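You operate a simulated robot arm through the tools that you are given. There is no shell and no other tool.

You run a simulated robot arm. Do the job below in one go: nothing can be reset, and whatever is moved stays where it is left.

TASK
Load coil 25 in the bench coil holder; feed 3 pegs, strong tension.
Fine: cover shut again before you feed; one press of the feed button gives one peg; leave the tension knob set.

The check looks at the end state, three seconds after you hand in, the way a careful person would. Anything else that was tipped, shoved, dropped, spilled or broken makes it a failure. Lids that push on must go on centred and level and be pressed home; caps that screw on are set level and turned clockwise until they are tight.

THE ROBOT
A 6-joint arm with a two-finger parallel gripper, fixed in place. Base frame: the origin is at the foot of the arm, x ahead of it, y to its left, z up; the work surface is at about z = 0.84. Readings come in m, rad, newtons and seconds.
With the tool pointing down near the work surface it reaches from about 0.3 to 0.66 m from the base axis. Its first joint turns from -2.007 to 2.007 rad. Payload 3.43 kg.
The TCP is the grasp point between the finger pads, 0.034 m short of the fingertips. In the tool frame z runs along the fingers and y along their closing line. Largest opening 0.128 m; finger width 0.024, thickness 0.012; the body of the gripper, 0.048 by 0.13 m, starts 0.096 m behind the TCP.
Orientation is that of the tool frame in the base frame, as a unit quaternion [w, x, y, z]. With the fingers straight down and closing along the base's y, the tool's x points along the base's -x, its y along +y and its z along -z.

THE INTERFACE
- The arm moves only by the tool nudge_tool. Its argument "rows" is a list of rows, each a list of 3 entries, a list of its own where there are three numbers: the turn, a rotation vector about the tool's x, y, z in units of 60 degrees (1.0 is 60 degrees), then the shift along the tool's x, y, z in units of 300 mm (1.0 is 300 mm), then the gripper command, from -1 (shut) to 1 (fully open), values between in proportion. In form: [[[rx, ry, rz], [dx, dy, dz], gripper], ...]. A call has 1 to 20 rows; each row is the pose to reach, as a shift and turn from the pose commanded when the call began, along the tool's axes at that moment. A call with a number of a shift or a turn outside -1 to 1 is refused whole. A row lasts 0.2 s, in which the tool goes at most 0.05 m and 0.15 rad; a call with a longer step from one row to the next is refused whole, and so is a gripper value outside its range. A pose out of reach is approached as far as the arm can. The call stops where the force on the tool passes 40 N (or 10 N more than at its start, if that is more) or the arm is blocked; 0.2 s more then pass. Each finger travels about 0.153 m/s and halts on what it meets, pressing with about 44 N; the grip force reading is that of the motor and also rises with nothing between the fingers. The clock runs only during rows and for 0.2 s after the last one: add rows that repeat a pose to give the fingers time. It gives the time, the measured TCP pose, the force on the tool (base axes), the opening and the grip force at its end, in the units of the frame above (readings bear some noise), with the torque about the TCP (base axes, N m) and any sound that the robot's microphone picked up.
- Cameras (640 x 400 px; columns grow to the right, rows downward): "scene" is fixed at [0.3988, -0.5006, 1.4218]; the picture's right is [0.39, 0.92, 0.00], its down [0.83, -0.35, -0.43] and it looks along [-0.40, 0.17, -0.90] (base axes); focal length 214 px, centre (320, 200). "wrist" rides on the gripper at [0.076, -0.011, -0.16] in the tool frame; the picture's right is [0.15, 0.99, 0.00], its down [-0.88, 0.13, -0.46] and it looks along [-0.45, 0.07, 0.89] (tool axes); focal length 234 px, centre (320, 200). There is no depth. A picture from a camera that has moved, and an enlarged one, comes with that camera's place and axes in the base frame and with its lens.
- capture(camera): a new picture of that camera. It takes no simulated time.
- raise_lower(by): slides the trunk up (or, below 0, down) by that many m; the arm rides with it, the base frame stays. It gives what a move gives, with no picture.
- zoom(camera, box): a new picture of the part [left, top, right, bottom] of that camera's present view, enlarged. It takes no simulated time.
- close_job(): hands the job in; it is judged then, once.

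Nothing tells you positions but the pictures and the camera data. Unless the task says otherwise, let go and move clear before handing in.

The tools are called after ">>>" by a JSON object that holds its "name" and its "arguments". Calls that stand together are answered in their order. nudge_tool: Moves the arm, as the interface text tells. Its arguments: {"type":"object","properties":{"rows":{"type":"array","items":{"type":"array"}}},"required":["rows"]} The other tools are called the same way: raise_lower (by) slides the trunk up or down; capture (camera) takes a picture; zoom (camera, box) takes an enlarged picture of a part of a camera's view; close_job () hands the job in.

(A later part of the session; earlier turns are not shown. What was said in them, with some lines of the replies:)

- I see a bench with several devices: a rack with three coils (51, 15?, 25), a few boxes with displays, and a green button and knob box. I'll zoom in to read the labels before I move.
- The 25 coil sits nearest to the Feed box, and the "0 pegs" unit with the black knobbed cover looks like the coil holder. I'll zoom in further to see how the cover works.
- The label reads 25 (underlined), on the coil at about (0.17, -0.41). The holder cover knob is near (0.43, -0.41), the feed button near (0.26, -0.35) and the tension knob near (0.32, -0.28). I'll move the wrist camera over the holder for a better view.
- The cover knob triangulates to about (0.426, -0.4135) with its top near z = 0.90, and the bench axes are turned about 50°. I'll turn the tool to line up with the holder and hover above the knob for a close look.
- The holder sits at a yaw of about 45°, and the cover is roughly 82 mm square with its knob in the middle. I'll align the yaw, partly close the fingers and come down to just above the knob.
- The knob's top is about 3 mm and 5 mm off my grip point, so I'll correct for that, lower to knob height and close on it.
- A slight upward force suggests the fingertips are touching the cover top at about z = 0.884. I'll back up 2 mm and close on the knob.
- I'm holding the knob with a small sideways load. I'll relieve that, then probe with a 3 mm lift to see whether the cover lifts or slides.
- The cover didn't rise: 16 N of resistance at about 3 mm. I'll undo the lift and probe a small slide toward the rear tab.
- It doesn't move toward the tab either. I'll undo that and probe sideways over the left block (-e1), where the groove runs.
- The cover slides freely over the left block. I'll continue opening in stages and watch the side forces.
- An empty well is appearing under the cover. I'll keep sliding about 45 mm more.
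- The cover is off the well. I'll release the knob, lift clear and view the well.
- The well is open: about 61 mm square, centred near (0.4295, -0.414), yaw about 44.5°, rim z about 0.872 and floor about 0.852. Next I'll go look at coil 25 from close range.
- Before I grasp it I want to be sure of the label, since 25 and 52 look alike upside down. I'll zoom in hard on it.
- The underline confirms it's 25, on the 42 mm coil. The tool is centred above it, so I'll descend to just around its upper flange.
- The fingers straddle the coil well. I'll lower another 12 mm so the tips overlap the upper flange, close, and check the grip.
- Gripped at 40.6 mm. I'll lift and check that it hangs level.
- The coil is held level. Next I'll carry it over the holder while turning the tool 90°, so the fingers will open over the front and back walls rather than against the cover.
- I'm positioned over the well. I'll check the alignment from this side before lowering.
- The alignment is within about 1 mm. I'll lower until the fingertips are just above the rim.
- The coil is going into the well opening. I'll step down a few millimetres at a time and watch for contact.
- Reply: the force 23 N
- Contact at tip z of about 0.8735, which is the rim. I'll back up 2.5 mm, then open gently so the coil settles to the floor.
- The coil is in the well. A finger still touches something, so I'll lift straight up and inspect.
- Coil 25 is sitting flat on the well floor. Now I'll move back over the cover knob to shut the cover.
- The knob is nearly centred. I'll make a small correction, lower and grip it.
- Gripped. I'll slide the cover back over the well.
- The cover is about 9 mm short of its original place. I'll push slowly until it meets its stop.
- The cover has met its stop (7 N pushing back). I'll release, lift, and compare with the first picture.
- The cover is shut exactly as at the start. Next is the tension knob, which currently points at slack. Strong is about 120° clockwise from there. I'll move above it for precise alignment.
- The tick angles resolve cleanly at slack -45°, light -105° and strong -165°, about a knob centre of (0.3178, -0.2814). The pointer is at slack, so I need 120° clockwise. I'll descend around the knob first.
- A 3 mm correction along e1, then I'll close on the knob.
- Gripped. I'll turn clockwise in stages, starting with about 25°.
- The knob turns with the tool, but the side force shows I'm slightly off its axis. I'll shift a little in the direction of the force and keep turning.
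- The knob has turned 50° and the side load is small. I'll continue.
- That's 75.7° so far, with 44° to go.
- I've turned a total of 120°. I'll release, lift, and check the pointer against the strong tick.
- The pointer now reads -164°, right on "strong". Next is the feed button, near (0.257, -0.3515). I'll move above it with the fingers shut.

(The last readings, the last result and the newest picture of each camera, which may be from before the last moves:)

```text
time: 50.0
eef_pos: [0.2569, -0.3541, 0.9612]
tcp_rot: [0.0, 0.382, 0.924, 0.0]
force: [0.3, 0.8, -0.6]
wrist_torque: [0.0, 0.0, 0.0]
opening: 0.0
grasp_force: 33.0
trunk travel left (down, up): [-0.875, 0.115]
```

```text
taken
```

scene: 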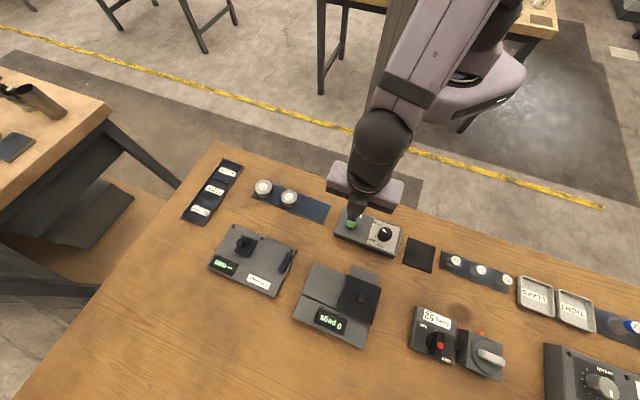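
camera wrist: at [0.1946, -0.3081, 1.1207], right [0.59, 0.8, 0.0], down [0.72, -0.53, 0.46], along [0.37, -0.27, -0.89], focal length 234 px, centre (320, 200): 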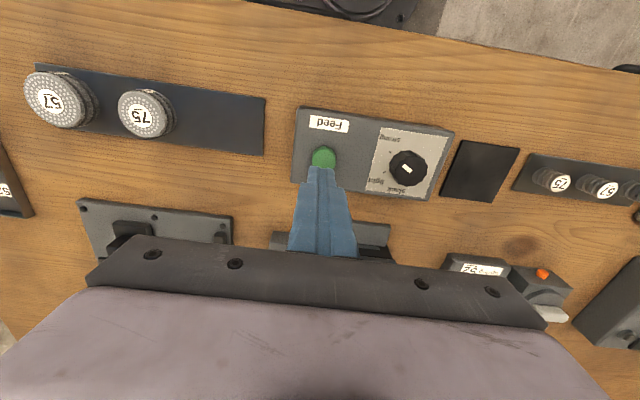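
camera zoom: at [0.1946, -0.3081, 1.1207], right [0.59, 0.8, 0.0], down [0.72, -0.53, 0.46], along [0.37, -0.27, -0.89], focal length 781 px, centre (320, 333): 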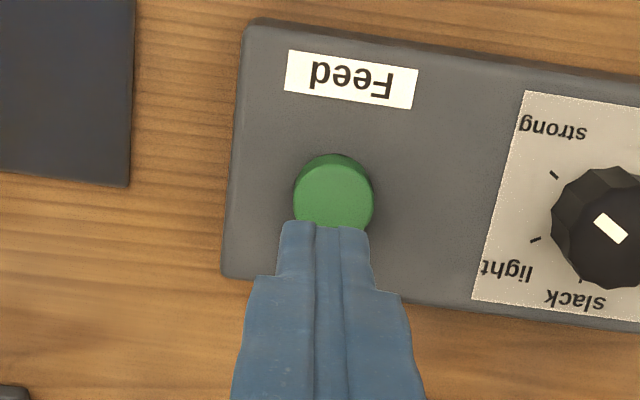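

The button centre is about 3 mm off my axis. I'll correct that and come down to just above it.

>>> {"name": "nudge_tool", "arguments": {"rows": [[[0, 0, 0], [0.007, 0.011, 0.04], -1], [[0, 0, 0], [0.007, 0.011, 0.08], -1], [[0, 0, 0], [0.007, 0.011, 0.115], -1], [[0, 0, 0], [0.007, 0.011, 0.115], -1]]}}

>>> {"name": "zoom", "arguments": {"camera": "wrist", "box": [240, 100, 400, 220]}}

>>> {"name": "zoom", "arguments": {"camera": "scene", "box": [330, 190, 390, 235]}}

```text
time: 51.0
eef_pos: [0.2578, -0.3489, 0.9267]
tcp_rot: [0.0, 0.383, 0.924, 0.0]
force: [-0.1, -0.1, -0.5]
wrist_torque: [-0.06, -0.01, 0.02]
opening: 0.0
grasp_force: 33.2
trunk travel left (down, up): [-0.875, 0.115]
```

```text
3.33 times, centred on (320, 160) of wrist
camera zoom: at [0.1957, -0.3028, 1.0866], right [0.6, 0.8, 0.0], down [0.71, -0.53, 0.46], along [0.37, -0.27, -0.89], focal length 781 px, centre (320, 333)
```

zoom: 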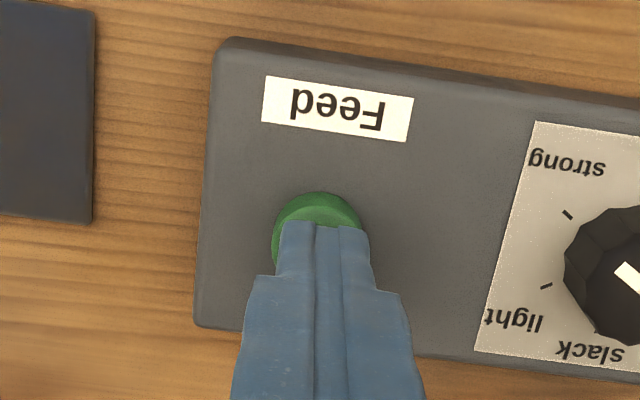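

```text
8.89 times, centred on (360, 212) of scene
camera zoom: at [0.3988, -0.5006, 1.4218], right [0.39, 0.92, 0.0], down [0.83, -0.35, -0.43], along [-0.4, 0.17, -0.9], focal length 1906 px, centre (-36, 89)
```

zoom: 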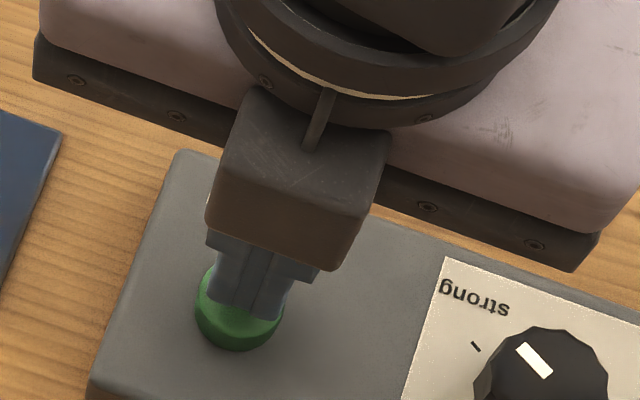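

>>> {"name": "nudge_tool", "arguments": {"rows": [[[0, 0, 0], [0, -0.005, 0.007], -1], [[0, 0, 0], [0, -0.005, 0.014], -1], [[0, 0, 0], [0, -0.005, 0.014], -1]]}}

>>> {"name": "nudge_tool", "arguments": {"rows": [[[0, 0, 0], [0, 0, 0.005], -1], [[0, 0, 0], [0, 0, 0.005], -1]]}}

```text
time: 51.8
eef_pos: [0.2556, -0.3491, 0.922]
tcp_rot: [0.001, 0.383, 0.924, 0.0]
force: [-0.3, 0.1, 1.0]
wrist_torque: [-0.03, 0.02, 0.02]
opening: 0.0
grasp_force: 32.7
trunk travel left (down, up): [-0.875, 0.115]
```

```text
time: 52.4
eef_pos: [0.2565, -0.3496, 0.9203]
tcp_rot: [-0.001, 0.382, 0.924, -0.001]
force: [-0.3, -0.8, -0.2]
wrist_torque: [0.0, -0.04, -0.01]
opening: 0.0001
grasp_force: 33.3
trunk travel left (down, up): [-0.875, 0.115]
```

>>> {"name": "nudge_tool", "arguments": {"rows": [[[0, 0, 0], [0, 0, 0.005], -1], [[0, 0, 0], [0, 0, 0.005], -1]]}}

>>> {"name": "zoom", "arguments": {"camera": "scene", "box": [290, 255, 390, 350]}}

```text
time: 53.0
eef_pos: [0.257, -0.3485, 0.919]
tcp_rot: [0.001, 0.382, 0.924, 0.0]
force: [0.0, -0.7, 0.1]
wrist_torque: [0.01, 0.01, 0.02]
opening: 0.0001
grasp_force: 32.8
trunk travel left (down, up): [-0.875, 0.115]
```

```text
4.21 times, centred on (340, 302) of scene
camera zoom: at [0.3988, -0.5006, 1.4218], right [0.39, 0.92, 0.0], down [0.83, -0.35, -0.43], along [-0.4, 0.17, -0.9], focal length 903 px, centre (236, -232)
```

zoom: 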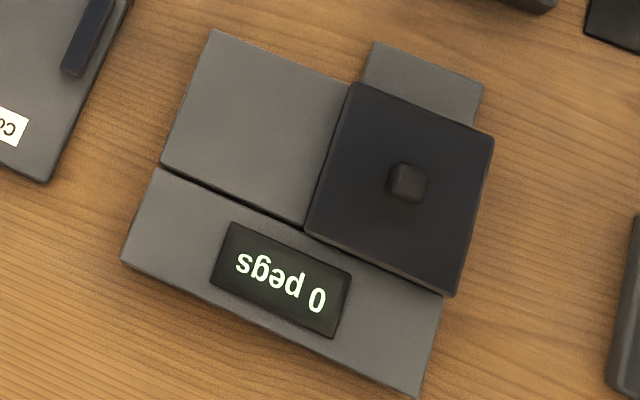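

No contact yet. I'll continue in small steps.

>>> {"name": "nudge_tool", "arguments": {"rows": [[[0, 0, 0], [0, 0, 0.006], -1], [[0, 0, 0], [0, 0, 0.006], -1]]}}

>>> {"name": "nudge_tool", "arguments": {"rows": [[[0, 0, 0], [0, 0, 0.005], -1], [[0, 0, 0], [0, 0, 0.005], -1]]}}

>>> {"name": "zoom", "arguments": {"camera": "scene", "box": [330, 190, 390, 235]}}

>>> {"name": "zoom", "arguments": {"camera": "scene", "box": [290, 255, 390, 350]}}

```text
time: 53.6
eef_pos: [0.2563, -0.348, 0.9172]
tcp_rot: [0.0, 0.383, 0.924, -0.001]
force: [0.2, -0.5, 1.0]
wrist_torque: [-0.01, 0.02, -0.01]
opening: 0.0
grasp_force: 33.0
trunk travel left (down, up): [-0.875, 0.115]
```

```text
time: 54.2
eef_pos: [0.2577, -0.3476, 0.9159]
tcp_rot: [-0.001, 0.383, 0.924, 0.001]
force: [1.4, 0.2, 2.3]
wrist_torque: [0.03, 0.01, -0.05]
opening: 0.0001
grasp_force: 32.9
trunk travel left (down, up): [-0.875, 0.115]
```

```text
8.89 times, centred on (360, 212) of scene
camera zoom: at [0.3988, -0.5006, 1.4218], right [0.39, 0.92, 0.0], down [0.83, -0.35, -0.43], along [-0.4, 0.17, -0.9], focal length 1906 px, centre (-36, 89)
```

zoom: 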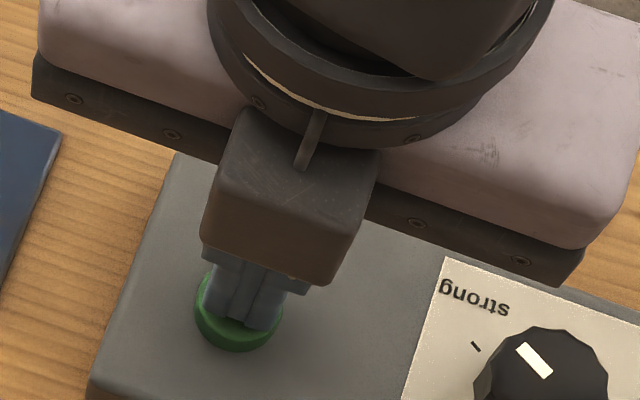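

```text
4.21 times, centred on (340, 302) of scene
camera zoom: at [0.3988, -0.5006, 1.4218], right [0.39, 0.92, 0.0], down [0.83, -0.35, -0.43], along [-0.4, 0.17, -0.9], focal length 903 px, centre (236, -232)
```

zoom: 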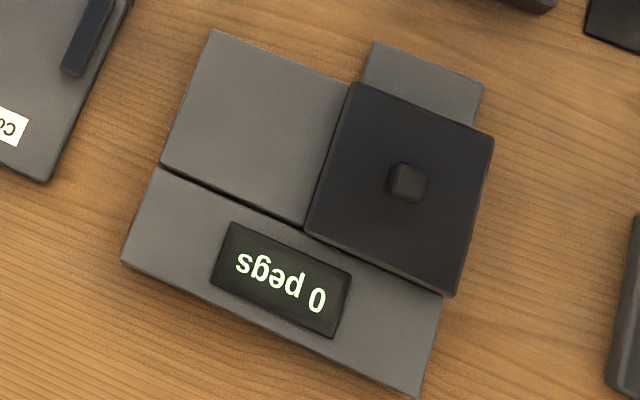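

I have light contact on the button at tip z of about 0.882. Now I'll press gradually.

>>> {"name": "nudge_tool", "arguments": {"rows": [[[0, 0, 0], [0, 0, 0.005], -1], [[0, 0, 0], [0, 0, 0.008], -1], [[0, 0, 0], [0, 0, 0.008], -1]]}}

>>> {"name": "zoom", "arguments": {"camera": "scene", "box": [290, 255, 390, 350]}}

```text
time: 55.0
eef_pos: [0.2575, -0.3474, 0.9124]
tcp_rot: [0.0, 0.383, 0.924, 0.0]
force: [-0.1, -0.1, 3.0]
wrist_torque: [0.04, -0.01, 0.02]
opening: 0.0
grasp_force: 33.2
trunk travel left (down, up): [-0.875, 0.115]
heard: click
```

```text
4.21 times, centred on (340, 302) of scene
camera zoom: at [0.3988, -0.5006, 1.4218], right [0.39, 0.92, 0.0], down [0.83, -0.35, -0.43], along [-0.4, 0.17, -0.9], focal length 903 px, centre (236, -232)
```

zoom: 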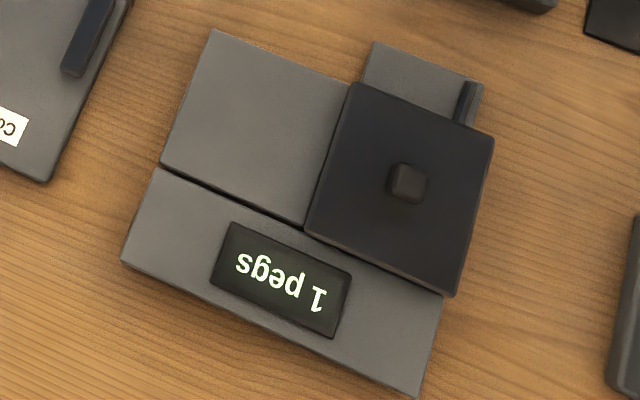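

A click, and the display reads 1 peg with a peg on the tab. I'll let the button back up fully before the second press.

>>> {"name": "nudge_tool", "arguments": {"rows": [[[0, 0, 0], [0, 0, -0.015], -1], [[0, 0, 0], [0, 0, -0.03], -1], [[0, 0, 0], [0, 0, -0.03], -1], [[0, 0, 0], [0, 0, -0.03], -1]]}}

>>> {"name": "zoom", "arguments": {"camera": "scene", "box": [290, 255, 390, 350]}}

```text
time: 56.0
eef_pos: [0.2569, -0.3493, 0.9237]
tcp_rot: [-0.001, 0.382, 0.924, 0.0]
force: [0.3, 0.5, -0.2]
wrist_torque: [0.04, -0.03, 0.0]
opening: 0.0
grasp_force: 32.8
trunk travel left (down, up): [-0.875, 0.115]
```

```text
4.21 times, centred on (340, 302) of scene
camera zoom: at [0.3988, -0.5006, 1.4218], right [0.39, 0.92, 0.0], down [0.83, -0.35, -0.43], along [-0.4, 0.17, -0.9], focal length 903 px, centre (236, -232)
```

zoom: 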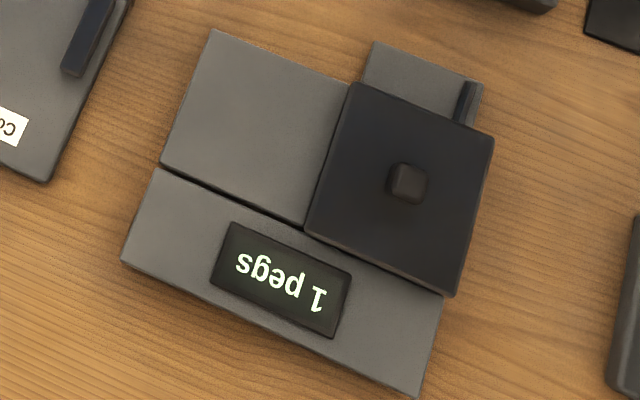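

The count holds at 1 with the button released. Second press, to the same depth as before.

>>> {"name": "nudge_tool", "arguments": {"rows": [[[0, 0, 0], [0, 0, 0.012], -1], [[0, 0, 0], [0, 0, 0.022], -1], [[0, 0, 0], [0, 0, 0.03], -1], [[0, 0, 0], [0, 0, 0.03], -1]]}}

>>> {"name": "zoom", "arguments": {"camera": "scene", "box": [290, 255, 390, 350]}}

```text
time: 57.0
eef_pos: [0.2562, -0.3487, 0.9145]
tcp_rot: [0.0, 0.382, 0.924, 0.001]
force: [1.6, -0.1, 2.2]
wrist_torque: [-0.01, -0.03, -0.04]
opening: 0.0001
grasp_force: 33.3
trunk travel left (down, up): [-0.875, 0.115]
heard: click
```

```text
4.21 times, centred on (340, 302) of scene
camera zoom: at [0.3988, -0.5006, 1.4218], right [0.39, 0.92, 0.0], down [0.83, -0.35, -0.43], along [-0.4, 0.17, -0.9], focal length 903 px, centre (236, -232)
```

zoom: 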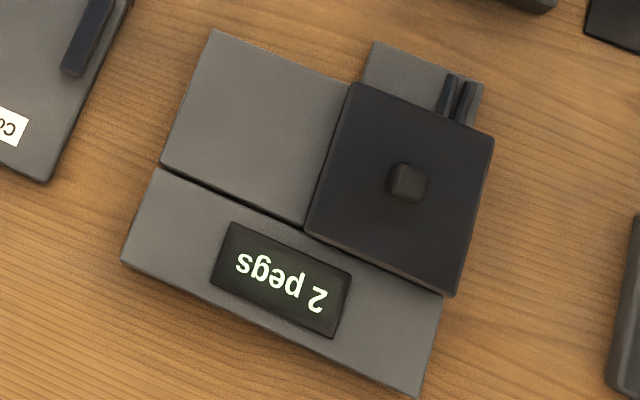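

The display reads 2 pegs. I'll release fully, then make the third press.

>>> {"name": "nudge_tool", "arguments": {"rows": [[[0, 0, 0], [0, 0, -0.015], -1], [[0, 0, 0], [0, 0, -0.03], -1], [[0, 0, 0], [0, 0, -0.03], -1], [[0, 0, 0], [0, 0, -0.03], -1]]}}

>>> {"name": "nudge_tool", "arguments": {"rows": [[[0, 0, 0], [0, 0, 0.012], -1], [[0, 0, 0], [0, 0, 0.022], -1], [[0, 0, 0], [0, 0, 0.03], -1], [[0, 0, 0], [0, 0, 0.03], -1]]}}

>>> {"name": "zoom", "arguments": {"camera": "scene", "box": [290, 255, 390, 350]}}

```text
time: 58.0
eef_pos: [0.2563, -0.3483, 0.9222]
tcp_rot: [0.0, 0.383, 0.924, 0.001]
force: [0.1, 0.8, 0.0]
wrist_torque: [0.03, 0.02, 0.01]
opening: 0.0002
grasp_force: 32.4
trunk travel left (down, up): [-0.875, 0.115]
```

```text
time: 59.0
eef_pos: [0.2554, -0.3479, 0.9129]
tcp_rot: [0.001, 0.382, 0.924, 0.001]
force: [-0.6, -0.4, 2.9]
wrist_torque: [-0.01, 0.05, -0.04]
opening: 0.0
grasp_force: 33.3
trunk travel left (down, up): [-0.875, 0.115]
heard: click
```

```text
4.21 times, centred on (340, 302) of scene
camera zoom: at [0.3988, -0.5006, 1.4218], right [0.39, 0.92, 0.0], down [0.83, -0.35, -0.43], along [-0.4, 0.17, -0.9], focal length 903 px, centre (236, -232)
```

zoom: 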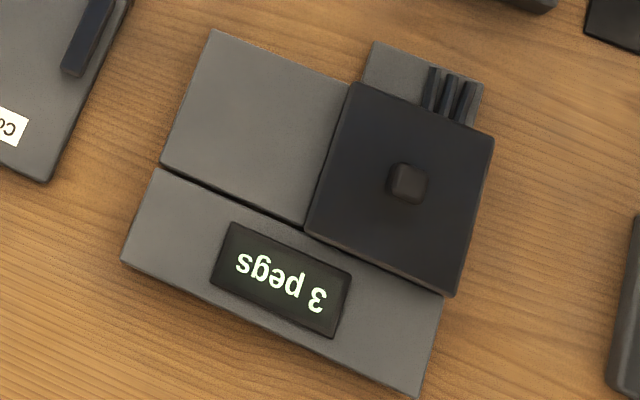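

Three pegs are fed. I'll lift straight up, well clear of the button, and do a final check.

>>> {"name": "nudge_tool", "arguments": {"rows": [[[0, 0, 0], [0, 0, -0.05], -1], [[0, 0, 0], [0, 0, -0.15], -1], [[0, 0, 0], [0, 0, -0.3], -1], [[0, 0, 0], [0, 0, -0.45], -1], [[0, 0, 0], [0.08, -0.1, -0.55], -1], [[0, 0, 0], [0.16, -0.2, -0.6], -1], [[0, 0, 0], [0.16, -0.2, -0.6], -0.8]]}}

>>> {"name": "capture", "arguments": {"camera": "scene"}}

>>> {"name": "zoom", "arguments": {"camera": "scene", "box": [290, 200, 430, 350]}}

>>> {"name": "zoom", "arguments": {"camera": "scene", "box": [330, 200, 410, 260]}}

>>> {"name": "capture", "arguments": {"camera": "wrist"}}

```text
time: 60.6
eef_pos: [0.1816, -0.3559, 1.0952]
tcp_rot: [-0.001, 0.382, 0.924, 0.0]
force: [0.4, -0.5, 0.0]
wrist_torque: [0.01, 0.04, 0.0]
opening: 0.0129
grasp_force: 0.1
trunk travel left (down, up): [-0.875, 0.115]
```

```text
taken
```

scene: 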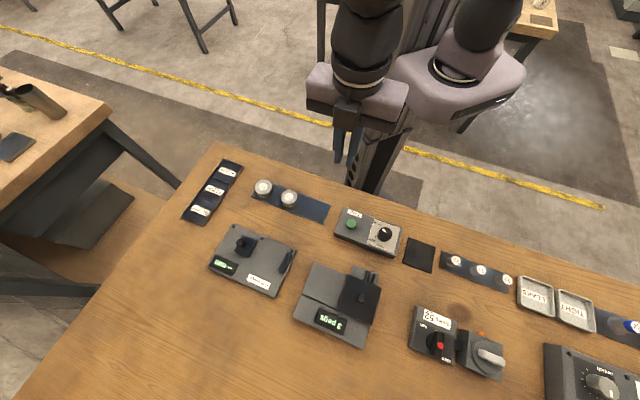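

```text
2.67 times, centred on (360, 275) of scene
camera zoom: at [0.3988, -0.5006, 1.4218], right [0.39, 0.92, 0.0], down [0.83, -0.35, -0.43], along [-0.4, 0.17, -0.9], focal length 572 px, centre (213, 0)
```

zoom: 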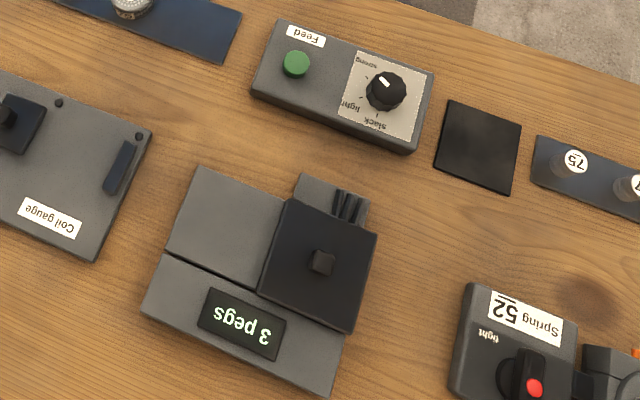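

```text
6.67 times, centred on (370, 230) of scene
camera zoom: at [0.3988, -0.5006, 1.4218], right [0.39, 0.92, 0.0], down [0.83, -0.35, -0.43], along [-0.4, 0.17, -0.9], focal length 1430 px, centre (-13, 0)
```

zoom: 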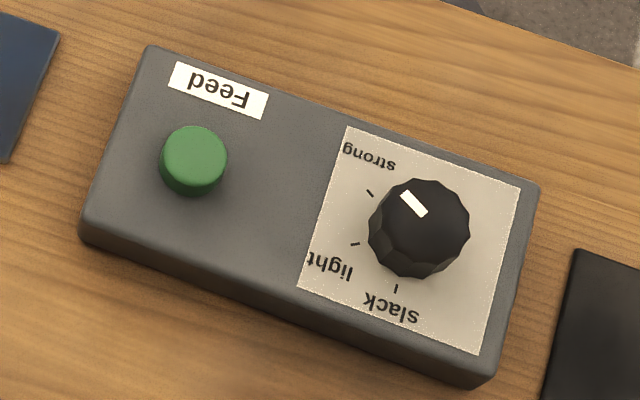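

```text
taken
camera wrist: at [0.1209, -0.31, 1.2553], right [0.6, 0.8, 0.0], down [0.72, -0.53, 0.45], along [0.37, -0.27, -0.89], focal length 234 px, centre (320, 200)
```

wrist: 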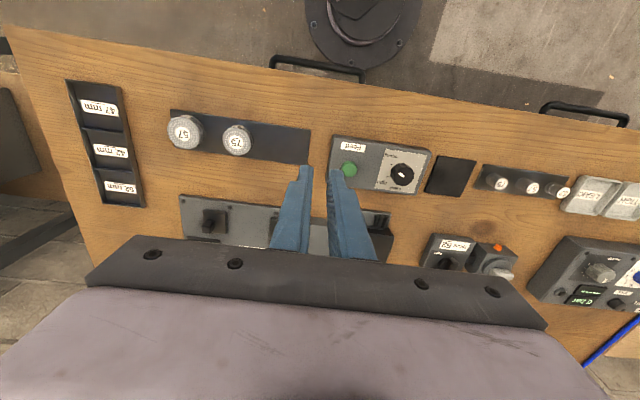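

The display reads 3 pegs, the cover is shut over coil 25, the knob points at strong, the button is up, and everything else is where it was. The arm is clear, so I'm handing in.

>>> {"name": "close_job", "arguments": {}}

```text
The job is handed in.
```

Coil 25 is loaded in the bench coil holder, and 3 pegs are fed at strong tension. I have handed the job in.

- **Coil:** I checked the underline on the label to be sure it read 25 and not 52. The coil dropped the last few millimetres into the well and sits flat on its floor.
- **Cover:** it slides sideways. I closed it against its stop before feeding, and it looks the same as at the start.
- **Tension:** I turned the knob 120° clockwise, from slack to strong, before feeding. The pointer is within a few degrees of the strong mark.
- **Feed:** I made three separate presses, each with one click, and let the button come fully up between them. The display reads 3 pegs, and three pegs show on the rear tab.

In the last pictures nothing else on the bench had moved, and the arm was clear of everything.
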